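You operate a simulated robot arm through the tools that you are given. There is no shell and no other tool.

You run a simulated robot arm. Do the job below in one go: nothing can be reset, and whatever is moved stays where it is left.

Task
Lift out the black heat sink and wipe off the old paste.
Fine: heat sink on the grey mat; chip all clean; chip wiper wetted on the wet block first, put back after. Set down upright: chip wiper. What is to be rubbed or washed off counts as gone when no trace of it is left.
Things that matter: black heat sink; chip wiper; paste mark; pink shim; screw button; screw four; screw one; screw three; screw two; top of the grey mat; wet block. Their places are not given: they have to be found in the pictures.

The check looks at the end state, three seconds after you hand in, the way a careful person would. Anything else that was tipped, shoved, dropped, spilled or broken makes it a failure.

Robot
A 7-joint arm with a two-finger parallel gripper, fixed in place. Base frame: the origin is at the foot of the arm, x ahead of it, y to its left, z up. Readings come in m, degrees, newtons and seconds.
With the tool pointing down near the work surface it reaches from about 0.24 to 0.7 m from the base axis. Its first joint turns from -166.0 to 166.0 degrees. Payload 3.43 kg.
The TCP is the grasp point between the finger pads, 0.03 m short of the fingertips. In the tool frame z runs along the fingers and y along their closing line. The gripper opens to 0.094 m. The fingers are 0.028 m wide and 0.01 m thick; the gripper's body (0.05 by 0.096 m) begins 0.055 m behind the TCP.
Orientation is that of the tool frame in the base frame, as a unit quaternion [w, x, y, z]. With the fingers straight down and closing along the base's y, the tool's x points along the base's -x, its y along +y and its z along -z.

Tools
- The arm moves only by the tool drive_tool. Its argument "increments" is one flat list of numbers, 7 for each row, row after row: the shift along the tool's x, y, z in m, then the turn, a rotation vector about the tool's x, y, z in degrees, then the finger opening in m, from 0 to 0.094. In form: [dx, dy, dz, rx, ry, rz, grip, dx, dy, dz, rx, ry, rz, grip, ...]. A call has 1 to 20 rows; each row shifts and turns the commanded pose from where the row before left it, along the tool's axes as they then stand. A row lasts 0.2 s, in which the tool goes at most 0.05 m and 8.6 degrees; a call with a longer step from one row to the next is refused whole, and so is a gripper value outside its range. A pose out of reach is approached as far as the arm can. The call stops where the force on the tool passes 40 N (or 10 N more than at its start, if that is more) or the arm is blocked; 0.2 s more then pass. The fingers move at their own pace (about 0.108 m/s each) and stop on an object; they squeeze with about 26 N. The grip force told is the motor's: it shows also when the fingers shut on nothing. Time passes only in rows, and 0.2 s behind the last, so rows that do not move let the fingers close. The reply holds the time, the measured pose of the TCP, the force on the tool along the base axes, the opening and the grip force, in the units named above and with some noise, with the torque about the TCP (base axes, N m) and any sound that the robot's microphone picked up, and new pictures: "views" is both (left out), scene, wrist or none.
- Cameras (640 x 400 px; columns grow to the right, rows downward): "scene" is fixed at [0.2183, 0.6487, 1.6217]; the picture's right is [-0.89, -0.46, 0.00], its down [-0.35, 0.66, -0.67] and it looks along [0.31, -0.59, -0.75] (base axes); focal length 327 px, centre (320, 200). "wrist" rides on the gripper at [0.076, 0.014, -0.102] in the tool frame; the picture's right is [-0.18, 0.98, 0.00], its down [-0.75, -0.14, -0.64] and it looks along [-0.63, -0.12, 0.77] (tool axes); focal length 243 px, centre (320, 200).
- slide_trunk(by): slides the trunk up (or, below 0, down) by that many m; the arm rides with it, the base frame stays. It gives what a move gives, with no picture.
- locate(camera, pixels): for up to 12 pixels [column, row] of the newest picture of that camera ("zoom" is the newest enlarged one), the place [x, y, z] in the base frame of the surface seen there, good to about 0.003 m. It takes no simulated time.
- zoom(camera, box): a new picture of the part [left, top, right, bottom] of that camera's present view, enlarged. It takes no simulated time.
- sign_off(): hands the job in; it is judged then, once.

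Open the gripper and draw the arm clear of the work before you hand the job in, unless the task says otherwise.

The tools are called by a JSON object that holds its "method" and its "body". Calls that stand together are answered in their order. drive_tool: Moves the arm, as the interface text tells. Its arguments: {"type":"object","properties":{"increments":{"type":"array","items":{"type":"number"}},"views":{"type":"string","enum":["both","scene","wrist","none"]}},"required":["increments"]} The other tools are called the same way: slide_trunk (by) slides the trunk up or down; locate (camera, pixels) gives the place of the surface under pixels of a picture; zoom (camera, box) takes an enlarged picture of a part of a camera's view; sign_off () hands the job in.

At the start:

```text
clock: 0.0
ee_pos: [0.3906, -0.0823, 1.1484]
ee_rot: [0.0, 0.0, 1.0, 0.0]
wrist_force: [0.8, 1.2, -0.3]
wrist_torque: [-0.01, 0.01, 0.0]
width: 0.0938
gripper_force: 0.0
trunk travel left (down, up): [-0.25, 0.34]
```

scene: 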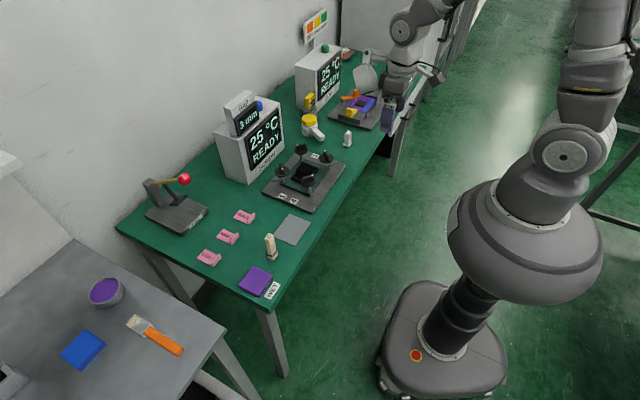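
wrist: 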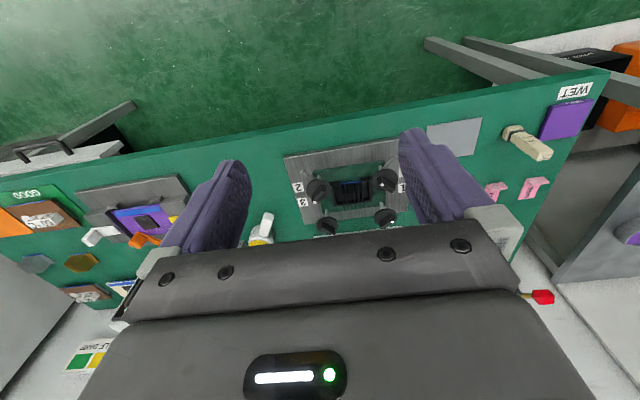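

The scene shows a green bench with a black heat sink on a jig near (305,175), a grey mat at (292,229), a purple wet block at (256,280) and an upright wiper at (270,245). I'll zoom in on these parts.

{"method": "zoom", "body": {"camera": "scene", "box": [240, 120, 368, 220]}}

{"method": "zoom", "body": {"camera": "scene", "box": [190, 190, 320, 310]}}

{"method": "zoom", "body": {"camera": "scene", "box": [190, 60, 318, 180]}}

{"method": "zoom", "body": {"camera": "wrist", "box": [240, 110, 440, 240]}}

```text
4.00 times, centred on (304, 170) of scene
```

zoom: 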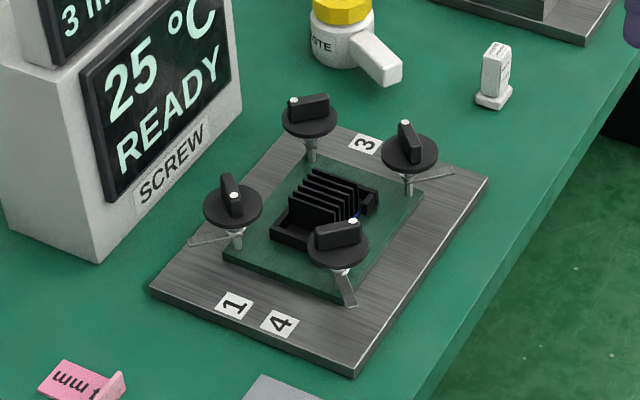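

```text
3.33 times, centred on (255, 250) of scene
```

zoom: 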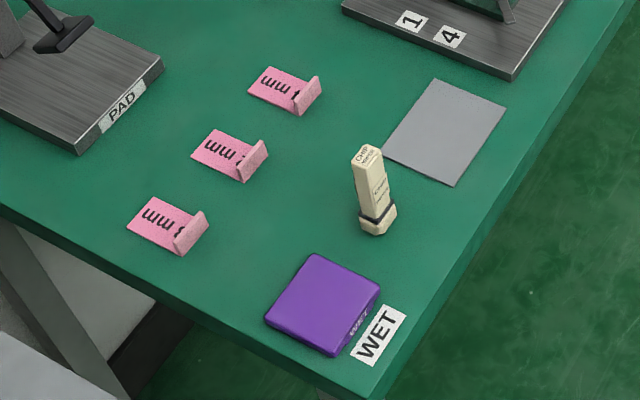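

```text
3.33 times, centred on (254, 120) of scene
```

zoom: 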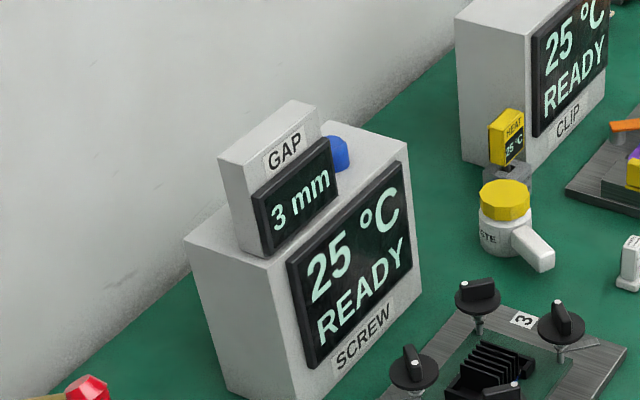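

```text
3.08 times, centred on (340, 175) of wrist
```

zoom: 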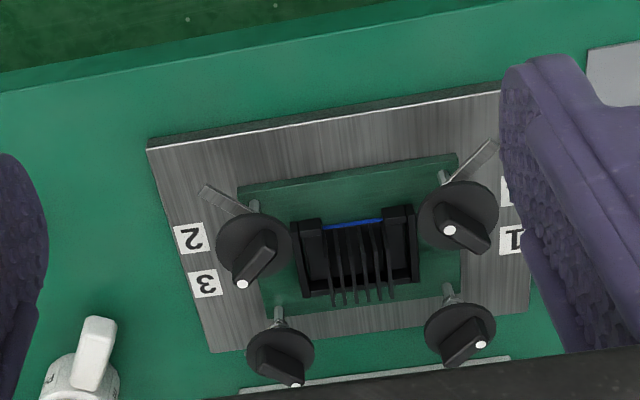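

I'll get base-frame places of the jig, knobs, mat, wiper and wet block from the scene view.

{"method": "locate", "body": {"camera": "scene", "pixels": [[292, 229], [270, 235], [271, 252], [256, 280], [302, 149], [327, 156], [283, 169], [307, 179], [305, 170], [270, 188], [310, 208], [261, 105]]}}

{"method": "locate", "body": {"camera": "wrist", "pixels": [[318, 187], [387, 179], [327, 226], [385, 216], [353, 192], [343, 202], [455, 135], [530, 145], [567, 118], [313, 205], [395, 160], [350, 165]]}}

{"method": "zoom", "body": {"camera": "scene", "box": [275, 140, 339, 200]}}

{"method": "zoom", "body": {"camera": "scene", "box": [280, 0, 420, 140]}}

```text
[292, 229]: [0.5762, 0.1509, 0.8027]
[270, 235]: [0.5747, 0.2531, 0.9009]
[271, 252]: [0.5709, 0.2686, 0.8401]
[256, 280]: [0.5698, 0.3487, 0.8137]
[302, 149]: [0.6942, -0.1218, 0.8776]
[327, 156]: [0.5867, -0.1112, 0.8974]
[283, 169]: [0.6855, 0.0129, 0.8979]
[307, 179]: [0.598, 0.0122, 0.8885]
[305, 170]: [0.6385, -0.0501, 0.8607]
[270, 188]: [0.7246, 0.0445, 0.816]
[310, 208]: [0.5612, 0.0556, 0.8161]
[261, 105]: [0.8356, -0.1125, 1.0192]
```

```text
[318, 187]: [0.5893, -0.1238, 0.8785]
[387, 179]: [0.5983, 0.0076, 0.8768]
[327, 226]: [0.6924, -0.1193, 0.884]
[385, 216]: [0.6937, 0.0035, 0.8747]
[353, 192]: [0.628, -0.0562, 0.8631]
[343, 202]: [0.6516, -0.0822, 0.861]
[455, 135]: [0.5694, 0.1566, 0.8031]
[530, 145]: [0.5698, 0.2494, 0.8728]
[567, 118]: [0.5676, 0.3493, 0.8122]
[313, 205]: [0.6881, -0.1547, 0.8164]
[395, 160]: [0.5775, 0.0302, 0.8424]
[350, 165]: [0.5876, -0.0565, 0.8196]
```

```text
6.67 times, centred on (307, 170) of scene
```

zoom: 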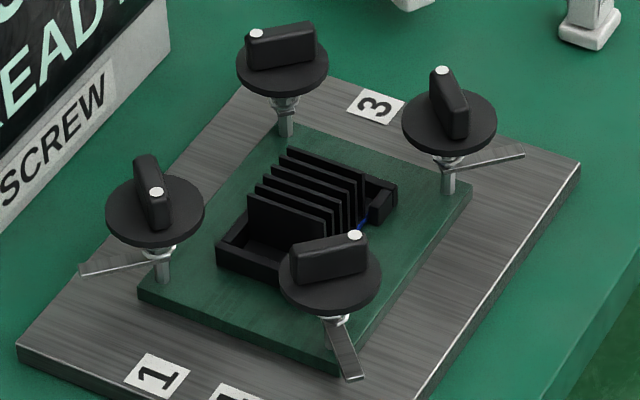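

```text
2.86 times, centred on (350, 70) of scene
```

zoom: 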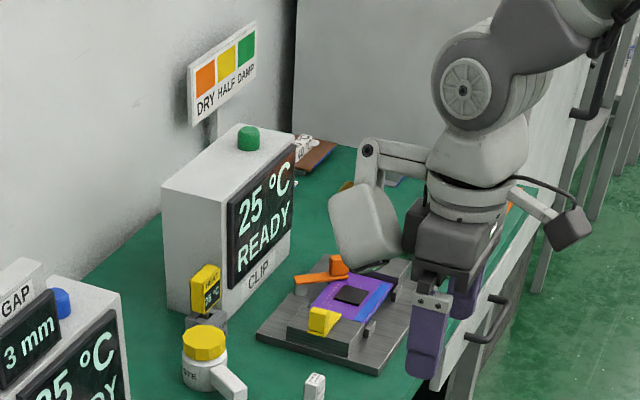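

The fixed view shows four black knobs around the heat sink (knobs at about z 0.89, sink top at about 0.861). I'll bring the wrist camera closer, staying above the knobs, to see how the sink is held.

{"method": "drive_tool", "body": {"increments": [-0.0255, 0.0075, 0.03, 0, 0, 0, 0.094, -0.0255, 0.0075, 0.03, 0, 0, 0, 0.094, -0.0255, 0.0075, 0.03, 0, 0, 0, 0.094, -0.0255, 0.0075, 0.03, 0, 0, 0, 0.094, -0.0255, 0.0075, 0.03, 0, 0, 0, 0.094, -0.0255, 0.0075, 0.03, 0, 0, 0, 0.094], "views": "both"}}

```text
clock: 1.4
ee_pos: [0.5422, -0.0363, 0.9684]
ee_rot: [0.0, 0.0, 1.0, -0.001]
wrist_force: [-0.3, 0.1, 0.5]
wrist_torque: [-0.02, 0.0, -0.02]
width: 0.0943
gripper_force: 0.1
trunk travel left (down, up): [-0.25, 0.34]
```

scene: 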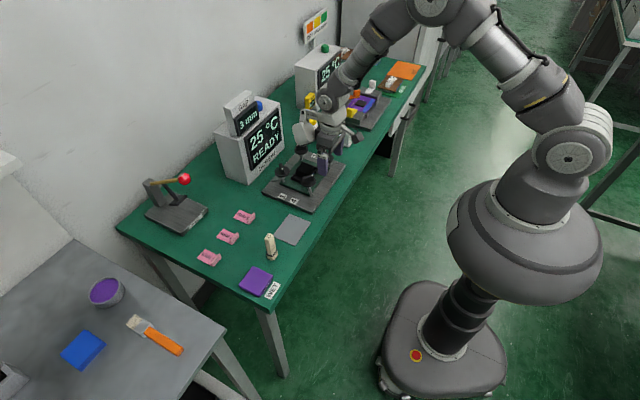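
wrist: 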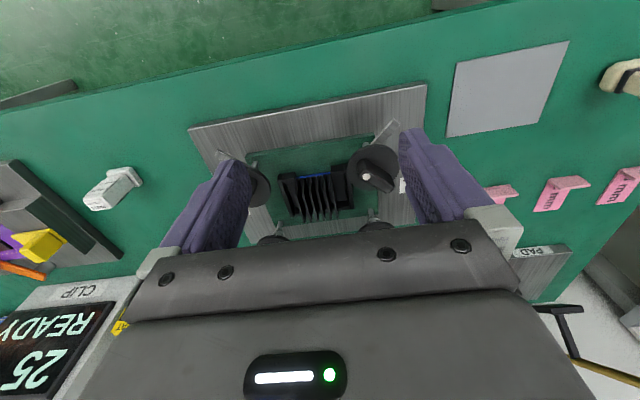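

{"method": "zoom", "body": {"camera": "wrist", "box": [240, 110, 420, 240]}}

{"method": "zoom", "body": {"camera": "scene", "box": [275, 130, 355, 210]}}

```text
3.08 times, centred on (330, 175) of wrist
```

zoom: 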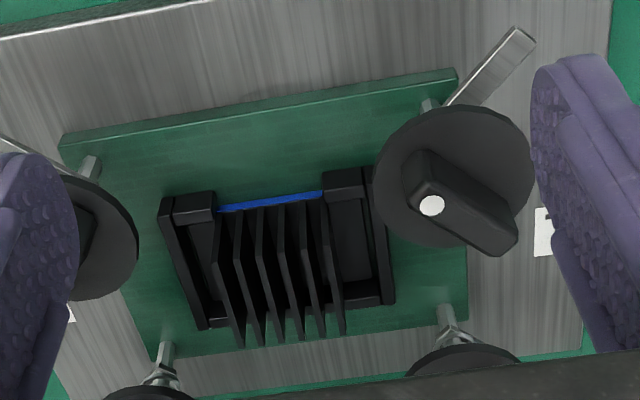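

```text
5.00 times, centred on (315, 170) of scene
```

zoom: 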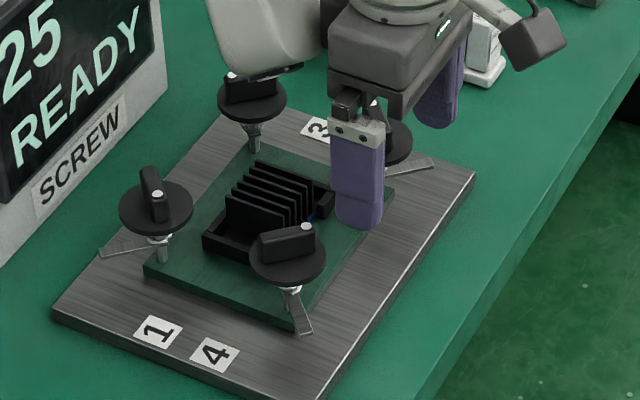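

I'll zoom further onto the sink and screw stems to understand the structure.

{"method": "zoom", "body": {"camera": "wrist", "box": [280, 150, 370, 215]}}

{"method": "zoom", "body": {"camera": "scene", "box": [295, 150, 335, 200]}}

{"method": "zoom", "body": {"camera": "scene", "box": [290, 155, 330, 190]}}

{"method": "zoom", "body": {"camera": "scene", "box": [200, 85, 300, 190]}}

```text
6.15 times, centred on (325, 182) of wrist
```

zoom: 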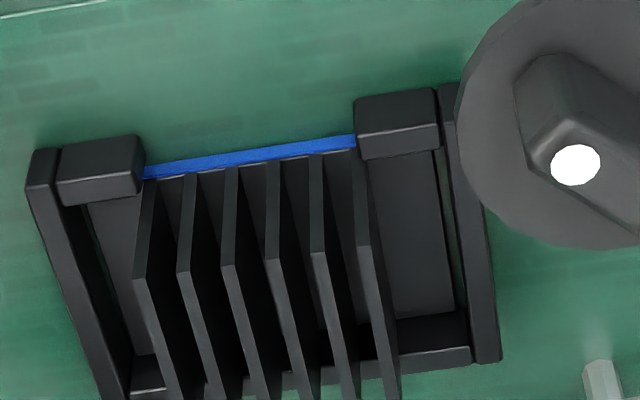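

```text
8.00 times, centred on (315, 175) of scene
```

zoom: 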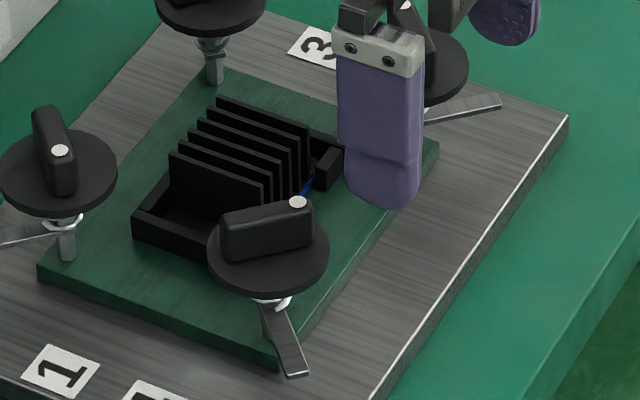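

```text
11.43 times, centred on (310, 172) of scene
```

zoom: 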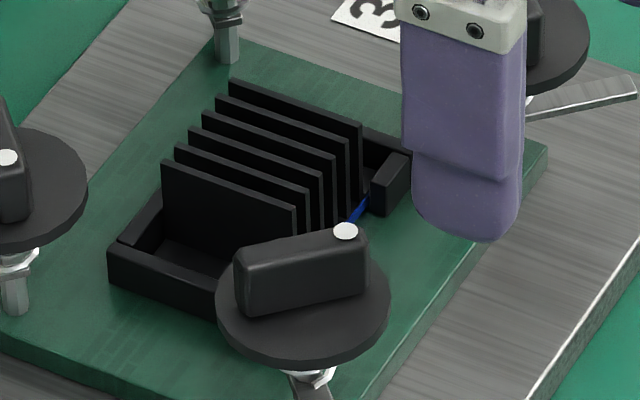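

```text
3.81 times, centred on (250, 138) of scene
```

zoom: 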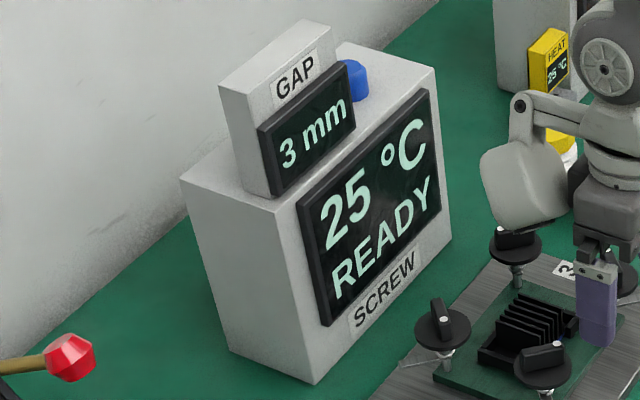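

The sink (finned plate) sits in a black frame, with blue paste showing at the notch. I'll measure the fins, frame, stems and strips.

{"method": "locate", "body": {"camera": "zoom", "pixels": [[282, 375], [440, 160], [360, 75], [228, 25], [210, 5], [345, 5]]}}

{"method": "zoom", "body": {"camera": "scene", "box": [290, 155, 330, 190]}}

```text
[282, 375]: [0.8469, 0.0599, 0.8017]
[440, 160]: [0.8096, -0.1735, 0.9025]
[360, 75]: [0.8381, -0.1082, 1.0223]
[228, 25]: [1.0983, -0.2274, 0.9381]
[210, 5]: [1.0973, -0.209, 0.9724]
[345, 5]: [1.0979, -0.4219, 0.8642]
```

```text
11.43 times, centred on (310, 172) of scene
```

zoom: 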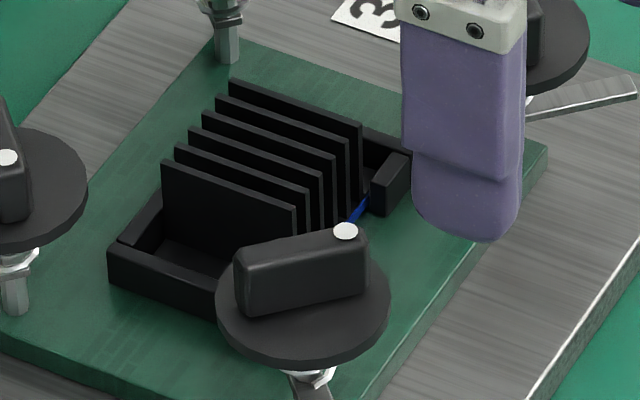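

{"method": "locate", "body": {"camera": "zoom", "pixels": [[163, 165], [290, 208], [230, 83], [358, 125], [110, 250], [212, 312], [190, 265], [225, 190], [40, 320], [410, 165], [360, 345], [240, 240]]}}

{"method": "zoom", "body": {"camera": "wrist", "box": [280, 150, 370, 215]}}

```text
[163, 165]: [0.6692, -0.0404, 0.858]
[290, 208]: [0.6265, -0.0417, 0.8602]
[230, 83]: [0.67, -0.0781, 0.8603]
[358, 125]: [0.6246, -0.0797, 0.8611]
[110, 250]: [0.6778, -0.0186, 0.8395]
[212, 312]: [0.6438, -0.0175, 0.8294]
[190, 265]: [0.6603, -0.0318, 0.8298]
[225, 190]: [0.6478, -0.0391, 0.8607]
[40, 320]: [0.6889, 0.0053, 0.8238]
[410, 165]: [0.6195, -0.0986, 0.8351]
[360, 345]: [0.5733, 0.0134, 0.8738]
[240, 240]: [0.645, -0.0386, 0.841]
```

```text
6.15 times, centred on (325, 182) of wrist
```

zoom: 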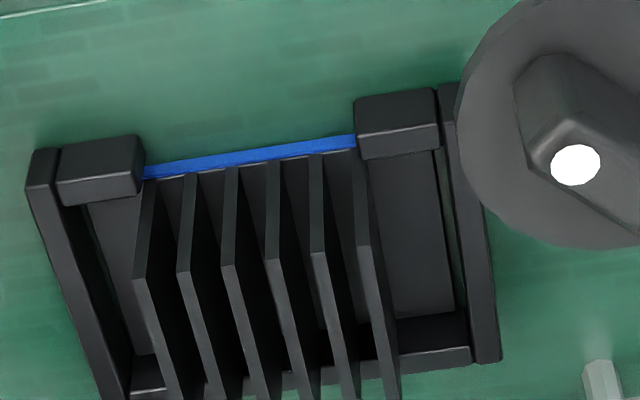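

Fins run along x (0.625–0.670), the pack spans y -0.040…-0.079, and fin tops are at z 0.860. Screw three's strip isn't visible, so I'll swing the camera around to look from the -y side before lifting.

{"method": "drive_tool", "body": {"increments": [0, 0, -0.03, 0, 0, 0, 0.094, -0.022, -0.0385, 0, 0, 0, 0, 0.094, -0.022, -0.0385, 0, 0, 0, 0, 0.094, -0.022, -0.0385, 0, 0, 0, 0, 0.094, -0.022, -0.0385, 0, 0, 0, 0, 0.094, 0, 0, 0, 0, 0, -8.182, 0.094, 0, 0, 0, 0, 0, -8.182, 0.094, 0, 0, 0, 0, 0, -8.182, 0.094, 0, 0, 0, 0, 0, -8.182, 0.094, 0, 0, 0, 0, 0, -8.182, 0.094, 0, 0, 0, 0, 0, -8.182, 0.094, 0, 0, 0, 0, 0, -8.182, 0.094, 0, 0, 0, 0, 0, -8.182, 0.094, 0, 0, 0, 0, 0, -8.182, 0.094, 0, 0, 0, 0, 0, -8.182, 0.094, 0, 0, 0, 0, 0, -8.182, 0.094], "views": "both"}}

```text
clock: 4.8
ee_pos: [0.6317, -0.1911, 0.9992]
ee_rot: [0.0, -0.707, 0.707, 0.0]
wrist_force: [0.4, 0.6, 0.3]
wrist_torque: [-0.02, 0.02, -0.01]
width: 0.094
gripper_force: 0.0
trunk travel left (down, up): [-0.25, 0.34]
```

scene: 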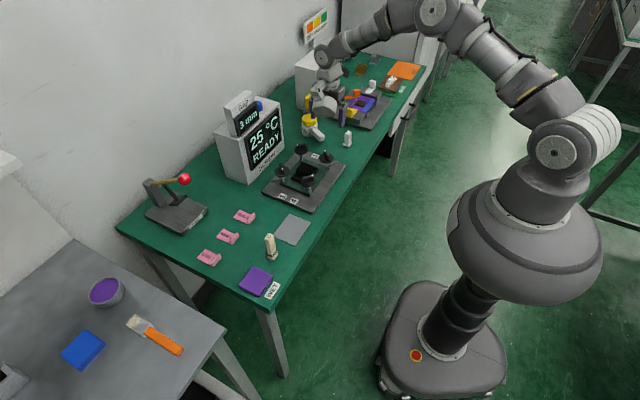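
wrist: 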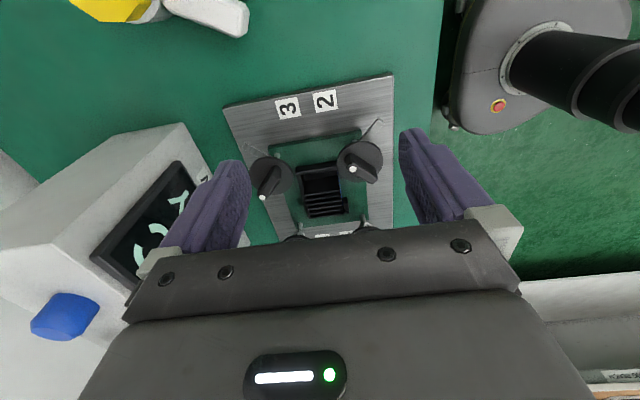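

{"method": "zoom", "body": {"camera": "wrist", "box": [235, 110, 395, 240]}}

{"method": "zoom", "body": {"camera": "wrist", "box": [235, 125, 315, 205]}}

```text
3.08 times, centred on (315, 175) of wrist
```

zoom: 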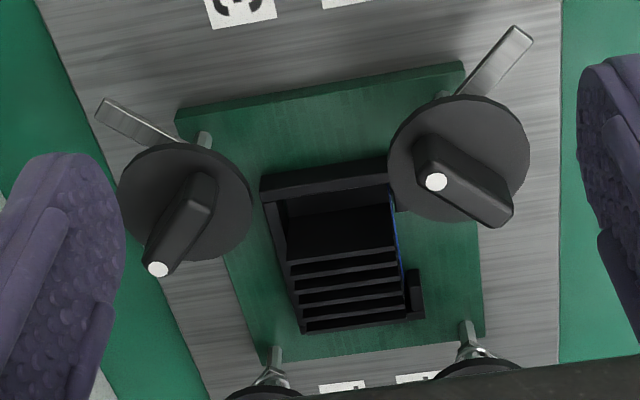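

```text
5.00 times, centred on (275, 165) of wrist
```

zoom: 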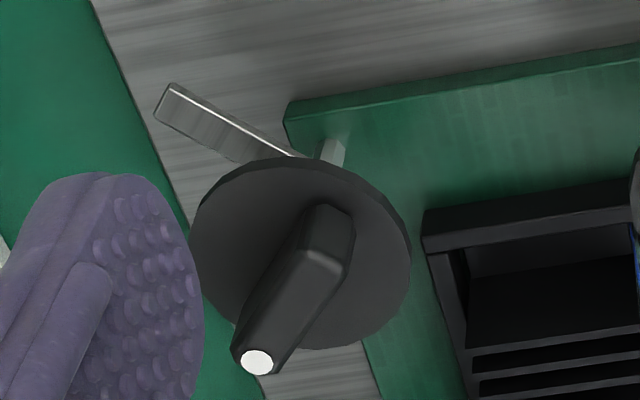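

All four strips point outward, away from the sink, so it looks unclamped. I'll turn back and hover over the fin pack at (0.6475, -0.0597) with the fingers at 0.07.

{"method": "drive_tool", "body": {"increments": [0, 0, 0, 0, 0, 8.182, 0.094, 0, 0, 0, 0, 0, 8.182, 0.094, 0, 0, 0, 0, 0, 8.182, 0.094, 0, 0, 0, 0, 0, 8.182, 0.094, 0, 0, 0, 0, 0, 8.182, 0.094, 0, 0, 0, 0, 0, 8.182, 0.094, 0, 0, 0, 0, 0, 8.182, 0.094, 0, 0, 0, 0, 0, 8.182, 0.094, 0, 0, 0, 0, 0, 8.182, 0.094, 0, 0, 0, 0, 0, 8.182, 0.094, 0, 0, 0, 0, 0, 8.182, 0.07, -0.004, 0.0325, 0, 0, 0, 0, 0.07, -0.004, 0.0325, 0, 0, 0, 0, 0.07, -0.004, 0.0325, 0, 0, 0, 0, 0.07, -0.0035, 0.0325, 0, 0, 0, 0, 0.07, 0, 0, 0.03, 0, 0, 0, 0.07, 0, 0, 0.03, 0, 0, 0, 0.07], "views": "both"}}

```text
clock: 8.4
ee_pos: [0.6477, -0.0606, 0.9388]
ee_rot: [0.0, -0.001, 1.0, 0.0]
wrist_force: [0.1, -0.1, 0.1]
wrist_torque: [0.0, 0.0, 0.02]
width: 0.0703
gripper_force: 0.0
trunk travel left (down, up): [-0.25, 0.34]
```

scene: 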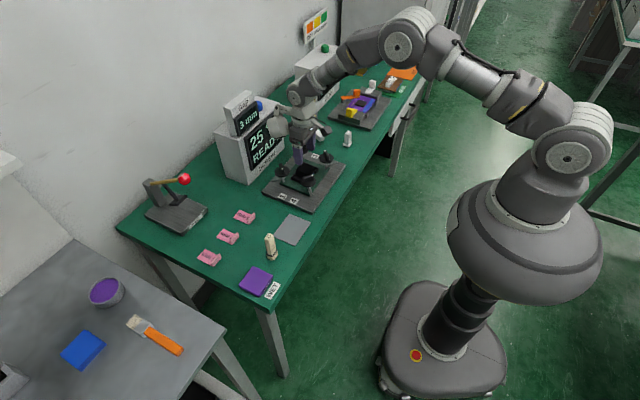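
wrist: 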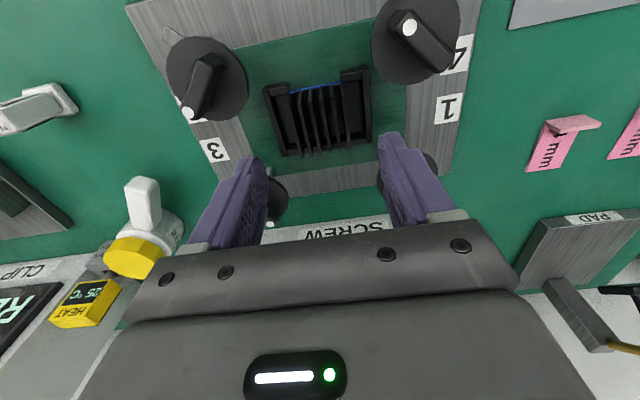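

I'll check clearance between the wrist and the SCREW box, and refine the fin places from this close view.

{"method": "zoom", "body": {"camera": "scene", "box": [230, 80, 350, 200]}}

{"method": "locate", "body": {"camera": "wrist", "pixels": [[302, 155], [350, 148], [293, 95], [338, 88], [270, 90], [365, 70], [280, 155], [370, 140], [198, 100], [415, 40]]}}

{"method": "zoom", "body": {"camera": "wrist", "box": [250, 50, 400, 170]}}

```text
3.33 times, centred on (290, 140) of scene
```

zoom: 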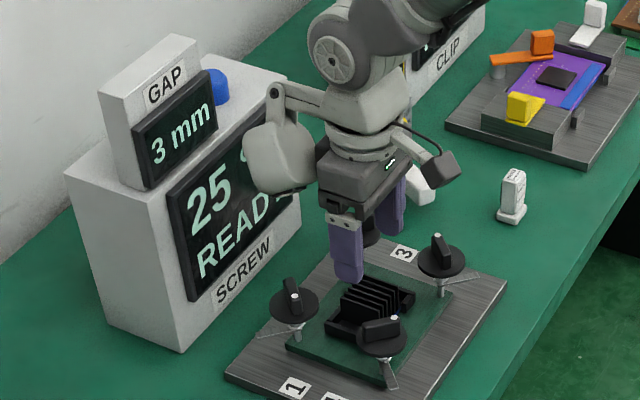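

```text
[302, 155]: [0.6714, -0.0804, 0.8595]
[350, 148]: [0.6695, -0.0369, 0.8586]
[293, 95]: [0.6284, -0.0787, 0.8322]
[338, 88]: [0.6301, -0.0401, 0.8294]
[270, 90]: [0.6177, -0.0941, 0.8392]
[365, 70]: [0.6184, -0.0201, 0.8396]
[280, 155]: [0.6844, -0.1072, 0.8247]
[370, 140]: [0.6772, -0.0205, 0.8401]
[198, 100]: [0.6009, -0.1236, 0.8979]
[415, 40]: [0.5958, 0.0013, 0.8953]
```

```text
3.33 times, centred on (325, 110) of wrist
```

zoom: 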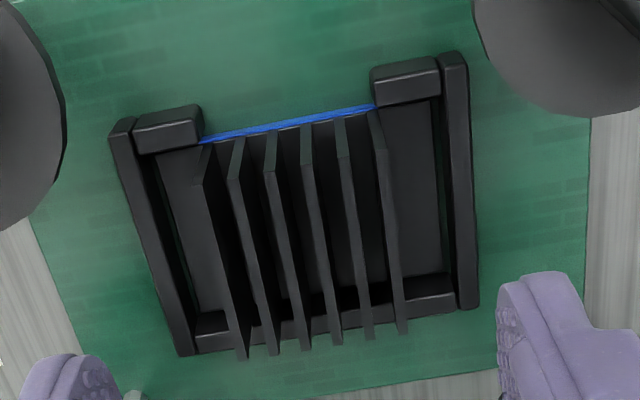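

{"method": "locate", "body": {"camera": "scene", "pixels": [[278, 128], [272, 120], [279, 138], [300, 148], [258, 150], [275, 150], [250, 160], [292, 118]]}}

```text
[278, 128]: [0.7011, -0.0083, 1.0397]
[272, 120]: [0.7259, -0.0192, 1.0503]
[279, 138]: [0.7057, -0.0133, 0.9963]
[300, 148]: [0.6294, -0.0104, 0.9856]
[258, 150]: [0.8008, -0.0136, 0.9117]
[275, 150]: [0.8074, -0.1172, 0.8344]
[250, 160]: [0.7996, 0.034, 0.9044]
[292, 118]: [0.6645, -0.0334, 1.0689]
```

The wrist housing's lowest point is about 0.05 above the TCP, which leaves about 0.02 over the knobs at a TCP height of 0.870. I'll descend straight to there without closing yet.

{"method": "drive_tool", "body": {"increments": [0, 0.001, 0.02, 0, 0, 0, 0.07, 0, 0, 0.02, 0, 0, 0, 0.07, 0, 0, 0.012, 0, 0, 0, 0.07, 0, 0, 0.01, 0, 0, 0, 0.07, 0, 0, 0.007, 0, 0, 0, 0.07], "views": "both"}}

{"method": "zoom", "body": {"camera": "scene", "box": [250, 110, 340, 200]}}

```text
clock: 9.6
ee_pos: [0.6473, -0.0604, 0.8707]
ee_rot: [0.0, -0.001, 1.0, 0.0]
wrist_force: [0.2, 0.1, 0.2]
wrist_torque: [-0.02, -0.03, 0.0]
width: 0.0701
gripper_force: 0.0
trunk travel left (down, up): [-0.25, 0.34]
```

scene: 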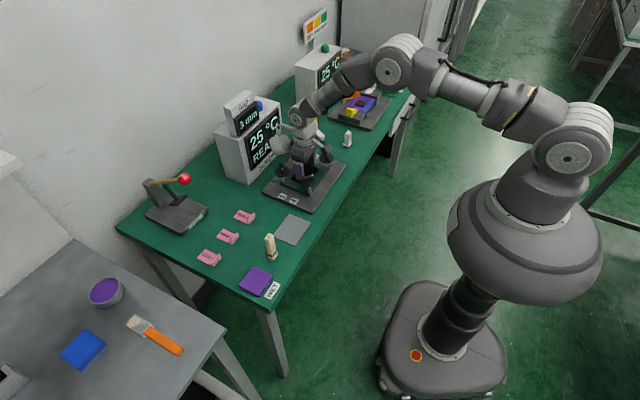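
wrist: 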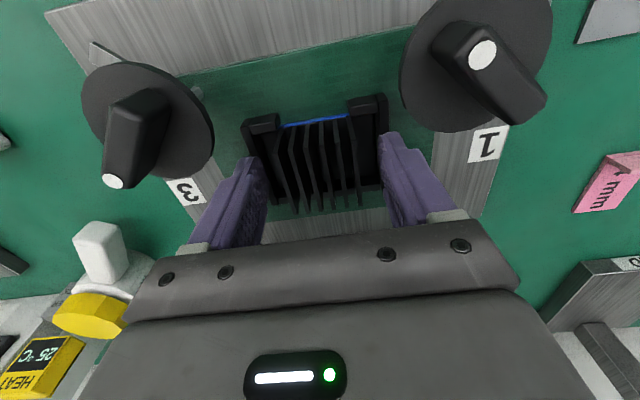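

```text
4.44 times, centred on (295, 155) of scene
```

zoom: 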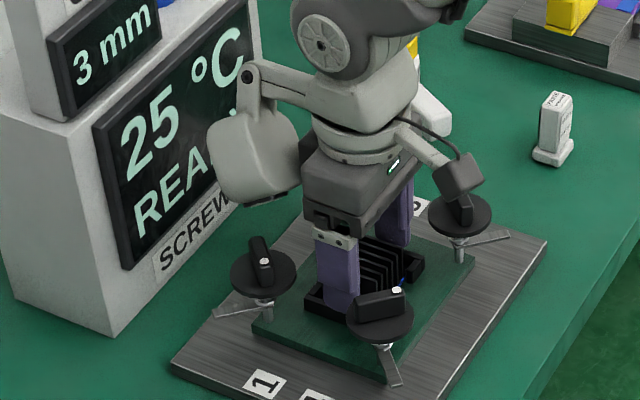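

Fingers straddle the fin pack inside the frame walls with no contact. I'll close on the fins.

{"method": "drive_tool", "body": {"increments": [0, 0, 0, 0, 0, 0, 0.05, 0, 0, 0, 0, 0, 0, 0.03, 0, 0, 0, 0, 0, 0, 0.03, 0, 0, 0, 0, 0, 0, 0.03], "views": "wrist"}}

```text
clock: 10.6
ee_pos: [0.6477, -0.0598, 0.8711]
ee_rot: [0.0, 0.0, 1.0, 0.0]
wrist_force: [1.1, -0.2, -0.3]
wrist_torque: [0.0, 0.02, -0.02]
width: 0.0433
gripper_force: 25.6
trunk travel left (down, up): [-0.25, 0.34]
```

wrist: 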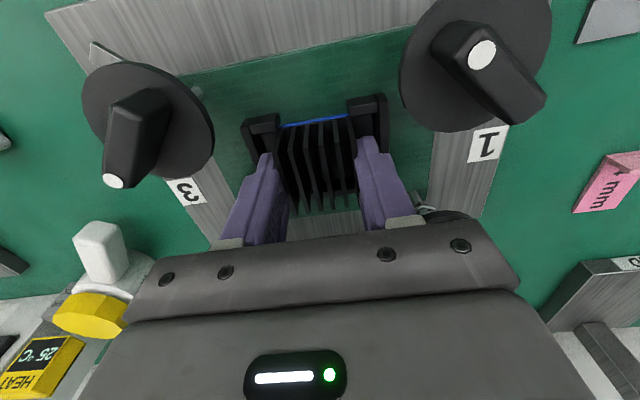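

The fins are held (width 0.043, 25.6 N). I'll lift slowly and watch the force.

{"method": "drive_tool", "body": {"increments": [0, 0, -0.002, 0, 0, 0, 0.03, 0, 0, -0.003, 0, 0, 0, 0.03, 0, 0, -0.005, 0, 0, 0, 0.03], "views": "wrist"}}

{"method": "zoom", "body": {"camera": "wrist", "box": [230, 80, 410, 230]}}

```text
clock: 11.4
ee_pos: [0.6465, -0.0587, 0.8799]
ee_rot: [-0.001, 0.0, 1.0, 0.0]
wrist_force: [0.8, -0.1, -0.5]
wrist_torque: [-0.01, 0.04, 0.01]
width: 0.043
gripper_force: 26.2
trunk travel left (down, up): [-0.25, 0.34]
```

wrist: 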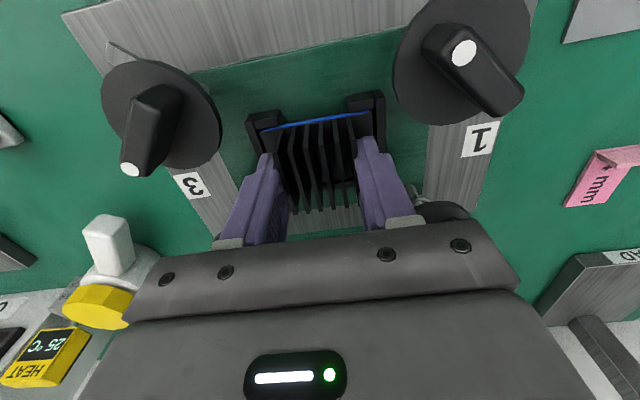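

```text
2.67 times, centred on (320, 155) of wrist
```

zoom: 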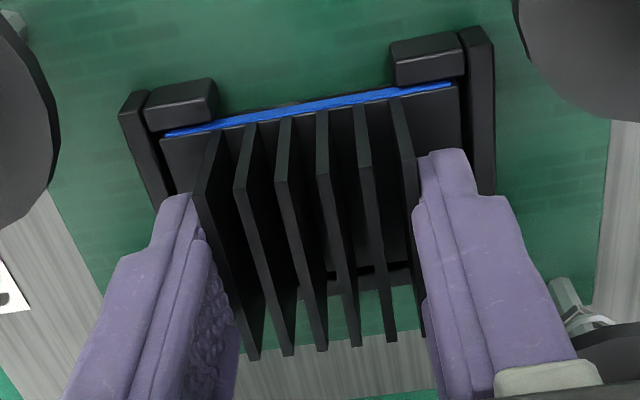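

The sink comes free with only its weight. I'll lift it straight up to about z 0.99.

{"method": "drive_tool", "body": {"increments": [0, 0, -0.015, 0, 0, 0, 0.03, 0, 0, -0.025, 0, 0, 0, 0.03, 0, 0, -0.035, 0, 0, 0, 0.03, 0, 0, -0.035, 0, 0, 0, 0.03], "views": "both"}}

{"method": "zoom", "body": {"camera": "wrist", "box": [200, 40, 440, 230]}}

{"method": "zoom", "body": {"camera": "scene", "box": [260, 110, 340, 190]}}

```text
clock: 12.4
ee_pos: [0.6457, -0.0585, 0.9889]
ee_rot: [0.0, -0.001, 1.0, 0.0]
wrist_force: [-0.2, 0.6, -1.1]
wrist_torque: [0.03, 0.03, -0.02]
width: 0.0431
gripper_force: 25.9
trunk travel left (down, up): [-0.25, 0.34]
```

scene: 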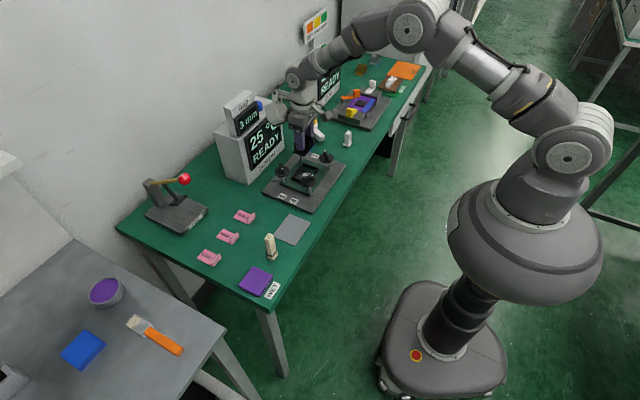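
wrist: 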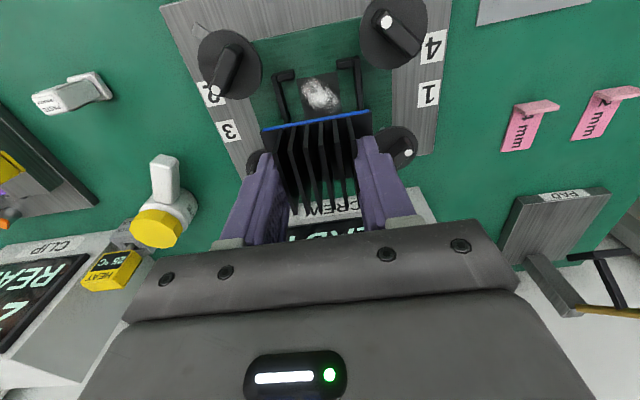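

```text
2.11 times, centred on (320, 135) of wrist
```

zoom: 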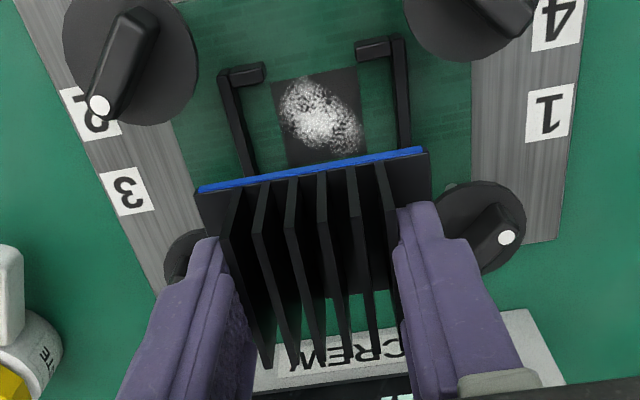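

```text
5.00 times, centred on (300, 150) of scene
```

zoom: 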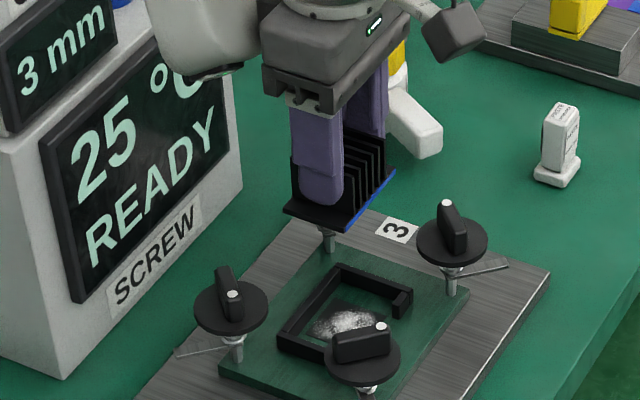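

The chip with white paste smear is exposed. I'll measure the sink's lower edge in hand and the mat's corners.

{"method": "locate", "body": {"camera": "scene", "pixels": [[317, 151], [327, 147], [301, 150], [338, 144], [290, 215], [311, 224], [276, 236], [294, 243], [333, 135]]}}

{"method": "zoom", "body": {"camera": "scene", "box": [255, 200, 325, 260]}}

{"method": "locate", "body": {"camera": "wrist", "pixels": [[262, 130], [370, 112], [263, 133], [280, 83], [316, 110], [302, 79], [336, 74]]}}

```text
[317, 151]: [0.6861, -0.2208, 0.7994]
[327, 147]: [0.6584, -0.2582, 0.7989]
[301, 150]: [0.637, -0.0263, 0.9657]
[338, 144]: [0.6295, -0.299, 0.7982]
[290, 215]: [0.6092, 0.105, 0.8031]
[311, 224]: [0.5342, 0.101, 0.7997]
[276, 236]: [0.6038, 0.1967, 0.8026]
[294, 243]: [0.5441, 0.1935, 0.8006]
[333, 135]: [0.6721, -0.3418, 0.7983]
```

```text
6.67 times, centred on (290, 230) of scene
```

zoom: 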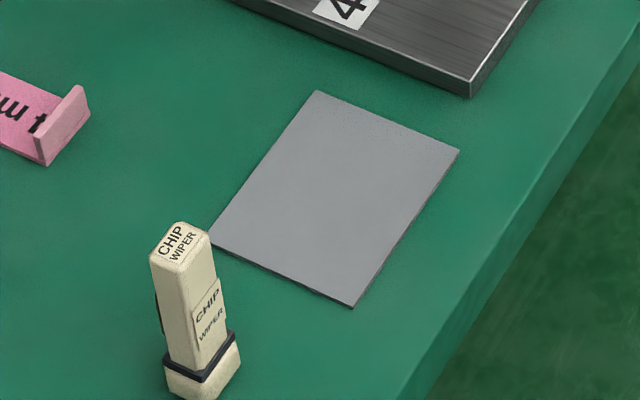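

```text
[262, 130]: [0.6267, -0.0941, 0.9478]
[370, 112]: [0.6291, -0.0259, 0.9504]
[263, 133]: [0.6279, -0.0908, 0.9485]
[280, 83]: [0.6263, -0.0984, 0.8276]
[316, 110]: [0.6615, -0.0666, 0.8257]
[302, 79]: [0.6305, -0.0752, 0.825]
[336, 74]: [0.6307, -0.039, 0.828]
```

The sink's underside is about 0.043 below the TCP; the mat spans x≈0.535–0.61, y≈0.10–0.20, top z≈0.8025. I'll carry it to (0.573, 0.148) and come down partway.

{"method": "drive_tool", "body": {"increments": [0.012, 0.034, 0, 0, 0, 0, 0.03, 0.012, 0.034, 0, 0, 0, 0, 0.03, 0.012, 0.034, 0, 0, 0, 0, 0.03, 0.012, 0.034, 0, 0, 0, 0, 0.03, 0.012, 0.035, 0, 0, 0, 0, 0.03, 0.013, 0.0355, 0, 0, 0, 0, 0.03, 0, 0, 0.03, 0, 0, 0, 0.03, 0, 0, 0.03, 0, 0, 0, 0.03, 0, 0, 0.03, 0, 0, 0, 0.03, 0, 0, 0.025, 0, 0, 0, 0.03], "views": "both"}}

{"method": "zoom", "body": {"camera": "scene", "box": [240, 180, 340, 270]}}

```text
clock: 14.6
ee_pos: [0.5757, 0.1462, 0.8755]
ee_rot: [0.001, 0.0, 1.0, 0.0]
wrist_force: [0.3, -0.7, -0.5]
wrist_torque: [0.01, -0.01, 0.0]
width: 0.0431
gripper_force: 26.2
trunk travel left (down, up): [-0.25, 0.34]
```

scene: 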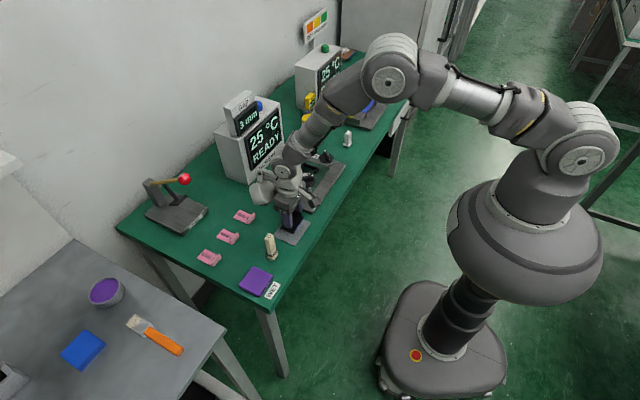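
wrist: 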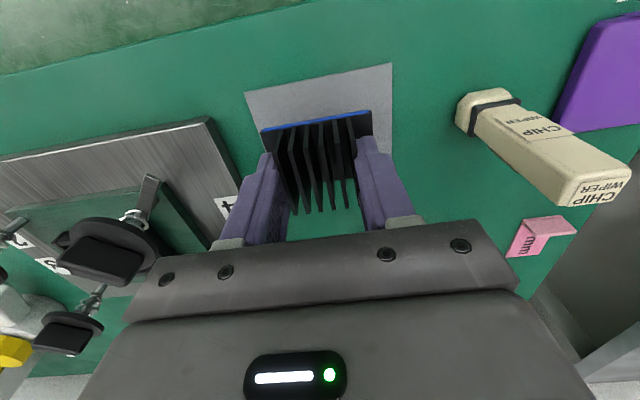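

```text
4.44 times, centred on (290, 225) of scene
```

zoom: 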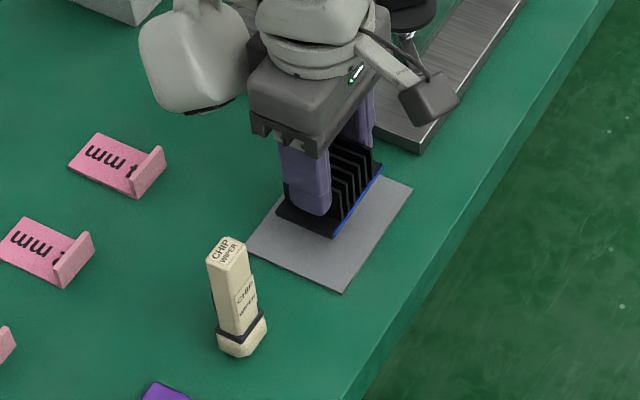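

The sink hangs about 0.03 above the mat; I'll shift 5 mm toward -x for centring and come down to about 5 mm above, then ease down.

{"method": "drive_tool", "body": {"increments": [0.005, 0.002, 0.01, 0, 0, 0, 0.03, 0, 0, 0.01, 0, 0, 0, 0.03, 0, 0, 0.004, 0, 0, 0, 0.03, 0, 0, 0.002, 0, 0, 0, 0.03], "views": "both"}}

{"method": "zoom", "body": {"camera": "scene", "box": [270, 200, 320, 250]}}

{"method": "zoom", "body": {"camera": "wrist", "box": [220, 40, 420, 240]}}

```text
clock: 15.6
ee_pos: [0.5693, 0.1486, 0.8488]
ee_rot: [0.0, -0.001, 1.0, 0.001]
wrist_force: [0.0, 0.0, -0.8]
wrist_torque: [0.01, -0.04, -0.01]
width: 0.0429
gripper_force: 25.8
trunk travel left (down, up): [-0.25, 0.34]
```

scene: 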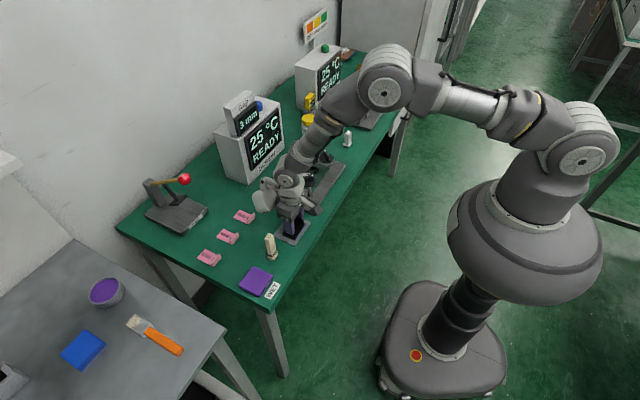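
wrist: 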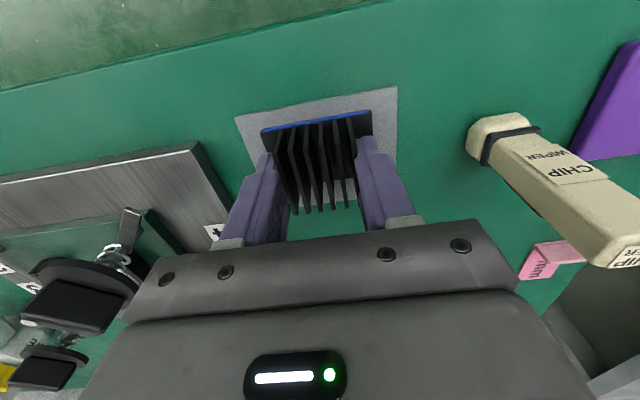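

```text
8.00 times, centred on (295, 225) of scene
```

zoom: 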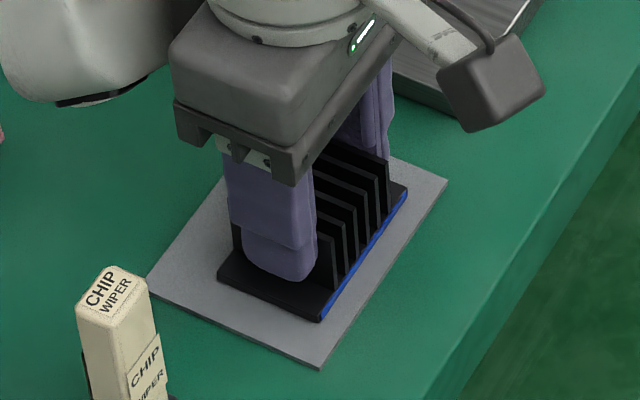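

```text
2.00 times, centred on (320, 140) of wrist
```

zoom: 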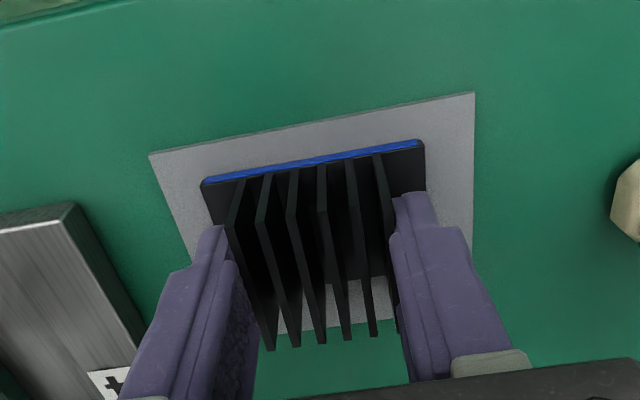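

The sink is within the mat's outline and just above it. I'll ease down 1 mm at a time.

{"method": "drive_tool", "body": {"increments": [0, 0, 0.001, 0, 0, 0, 0.03, 0, 0, 0.001, 0, 0, 0, 0.03], "views": "none"}}

```text
clock: 16.2
ee_pos: [0.5677, 0.1497, 0.8479]
ee_rot: [0.001, -0.002, 1.0, 0.0]
wrist_force: [-2.6, 0.4, 12.3]
wrist_torque: [-0.07, 0.29, -0.04]
width: 0.0436
gripper_force: 26.1
trunk travel left (down, up): [-0.25, 0.34]
```

Contact with the mat (12 N upward). I'll back off half a millimetre and open the fingers gently.

{"method": "drive_tool", "body": {"increments": [0, 0, -0.001, 0, 0, 0, 0.045, 0, 0, 0, 0, 0, 0, 0.06, 0, 0, 0, 0, 0, 0, 0.066], "views": "wrist"}}

{"method": "zoom", "body": {"camera": "scene", "box": [270, 200, 320, 250]}}

```text
clock: 17.0
ee_pos: [0.5683, 0.1479, 0.8476]
ee_rot: [0.0, 0.001, 1.0, 0.001]
wrist_force: [0.3, 0.3, -0.2]
wrist_torque: [0.01, -0.01, 0.0]
width: 0.0659
gripper_force: 0.1
trunk travel left (down, up): [-0.25, 0.34]
```

wrist: 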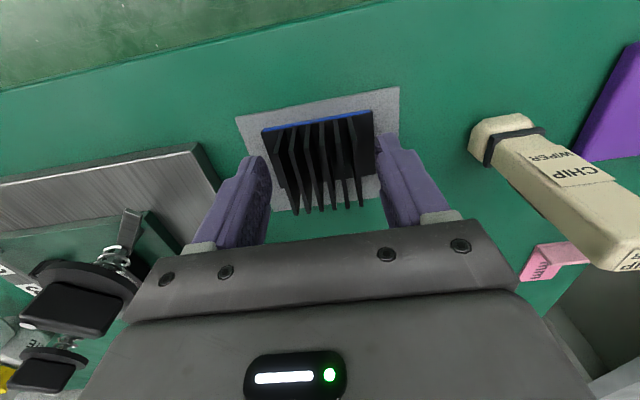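

```text
8.00 times, centred on (295, 225) of scene
```

zoom: 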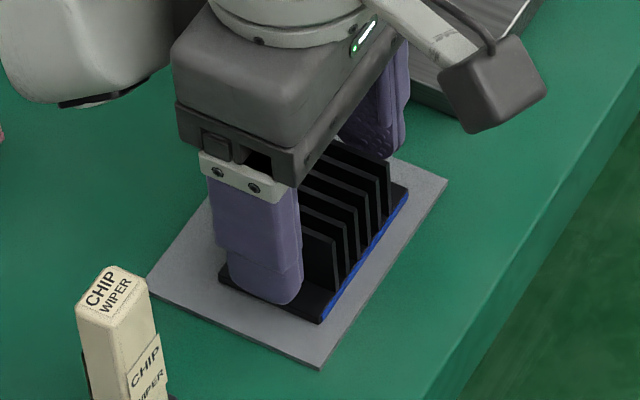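

The sink sits flat on the mat and is released. I'll rise clear and look at the wiper.

{"method": "drive_tool", "body": {"increments": [0, 0, -0.01, 0, 0, 0, 0.066, 0, 0, -0.03, 0, 0, 0, 0.066, 0, 0, -0.04, 0, 0, 0, 0.07, 0, 0, -0.04, 0, 0, 0, 0.08, 0, 0, -0.04, 0, 0, 0, 0.08], "views": "both"}}

{"method": "zoom", "body": {"camera": "scene", "box": [235, 220, 315, 300]}}

{"method": "zoom", "body": {"camera": "wrist", "box": [400, 40, 600, 200]}}

```text
clock: 18.2
ee_pos: [0.566, 0.1471, 1.0079]
ee_rot: [0.0, 0.001, 1.0, 0.0]
wrist_force: [-0.4, 0.3, 0.3]
wrist_torque: [0.0, -0.01, 0.0]
width: 0.08
gripper_force: 0.1
trunk travel left (down, up): [-0.25, 0.34]
```

scene: 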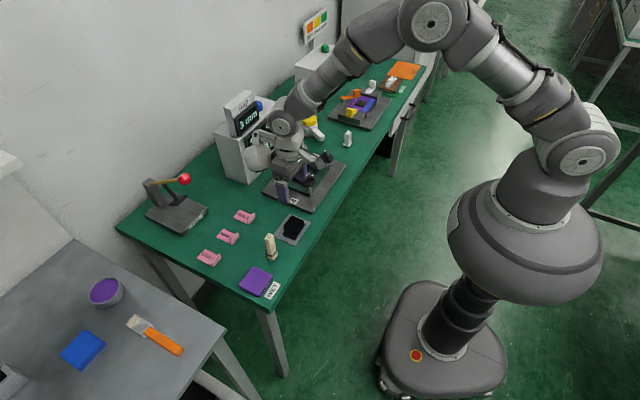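
wrist: 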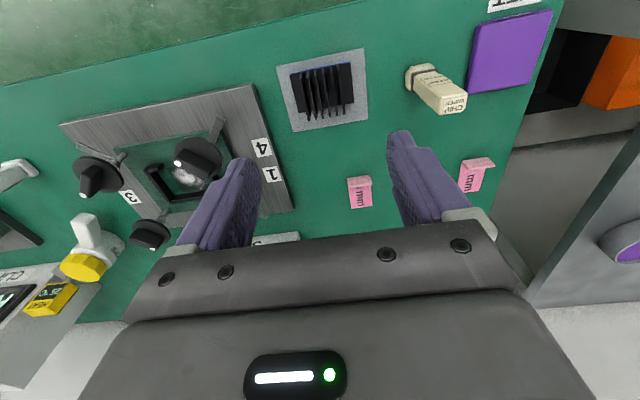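

```text
5.00 times, centred on (275, 260) of scene
```

zoom: 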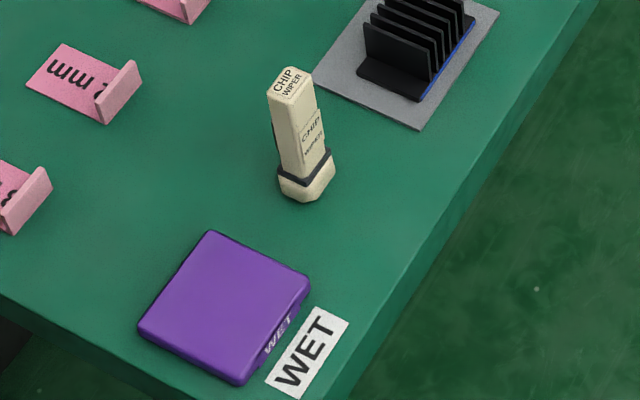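

```text
2.50 times, centred on (500, 120) of wrist
```

zoom: 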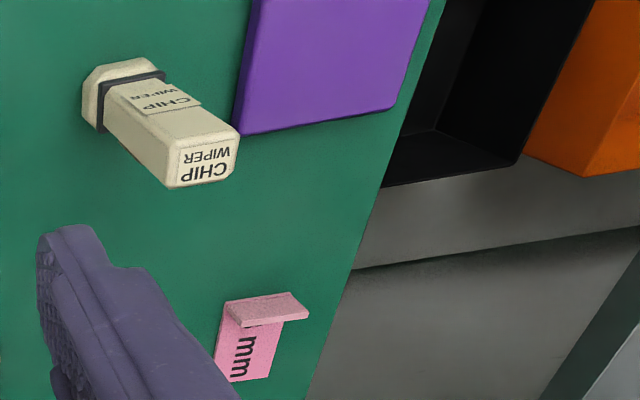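

I'll measure the wiper's top face, foot and the wet block.

{"method": "locate", "body": {"camera": "zoom", "pixels": [[184, 150], [236, 138], [229, 174], [172, 185], [90, 90], [100, 125], [150, 62], [120, 62], [265, 5], [245, 128], [390, 105], [340, 60]]}}

{"method": "locate", "body": {"camera": "scene", "pixels": [[269, 234], [273, 237], [275, 235], [270, 241], [277, 253], [268, 257], [272, 261], [263, 258], [253, 268], [274, 279], [260, 295], [240, 285]]}}

{"method": "zoom", "body": {"camera": "scene", "box": [255, 225, 290, 265]}}

```text
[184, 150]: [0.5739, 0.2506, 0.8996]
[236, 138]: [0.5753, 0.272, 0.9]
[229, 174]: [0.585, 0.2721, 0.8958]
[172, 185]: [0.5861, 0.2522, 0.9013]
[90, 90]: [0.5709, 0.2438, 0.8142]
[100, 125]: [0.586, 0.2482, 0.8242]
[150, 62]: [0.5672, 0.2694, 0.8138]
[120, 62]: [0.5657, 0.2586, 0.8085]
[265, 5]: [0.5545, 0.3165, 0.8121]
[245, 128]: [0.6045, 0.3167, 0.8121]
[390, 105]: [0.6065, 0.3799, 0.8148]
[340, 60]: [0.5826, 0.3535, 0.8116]
```

```text
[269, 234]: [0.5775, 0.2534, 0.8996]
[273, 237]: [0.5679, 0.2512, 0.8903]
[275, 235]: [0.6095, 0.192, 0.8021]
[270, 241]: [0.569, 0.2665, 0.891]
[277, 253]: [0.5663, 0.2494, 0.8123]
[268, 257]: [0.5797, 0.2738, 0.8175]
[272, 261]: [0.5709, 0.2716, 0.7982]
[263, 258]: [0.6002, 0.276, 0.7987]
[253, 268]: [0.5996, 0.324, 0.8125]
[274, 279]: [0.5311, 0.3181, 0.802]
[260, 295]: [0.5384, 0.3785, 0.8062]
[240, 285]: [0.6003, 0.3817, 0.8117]
```

```text
10.00 times, centred on (272, 245) of scene
```

zoom: 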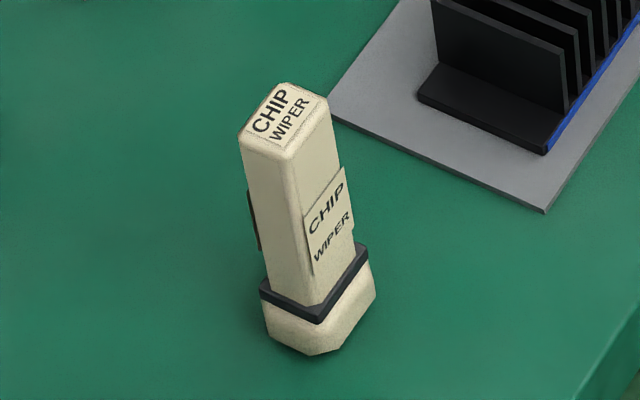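

{"method": "locate", "body": {"camera": "zoom", "pixels": [[288, 88], [322, 100], [290, 150], [245, 138], [285, 118], [300, 200], [330, 180], [335, 230], [268, 310], [308, 350], [370, 295], [345, 320]]}}

```text
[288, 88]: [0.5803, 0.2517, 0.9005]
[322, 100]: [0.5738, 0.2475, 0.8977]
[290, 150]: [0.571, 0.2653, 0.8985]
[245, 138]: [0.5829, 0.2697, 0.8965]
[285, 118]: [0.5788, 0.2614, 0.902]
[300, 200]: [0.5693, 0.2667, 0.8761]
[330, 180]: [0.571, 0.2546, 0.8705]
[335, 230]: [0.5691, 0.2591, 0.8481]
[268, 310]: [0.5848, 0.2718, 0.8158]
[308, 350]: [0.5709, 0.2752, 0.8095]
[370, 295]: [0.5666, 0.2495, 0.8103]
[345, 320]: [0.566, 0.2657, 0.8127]
```

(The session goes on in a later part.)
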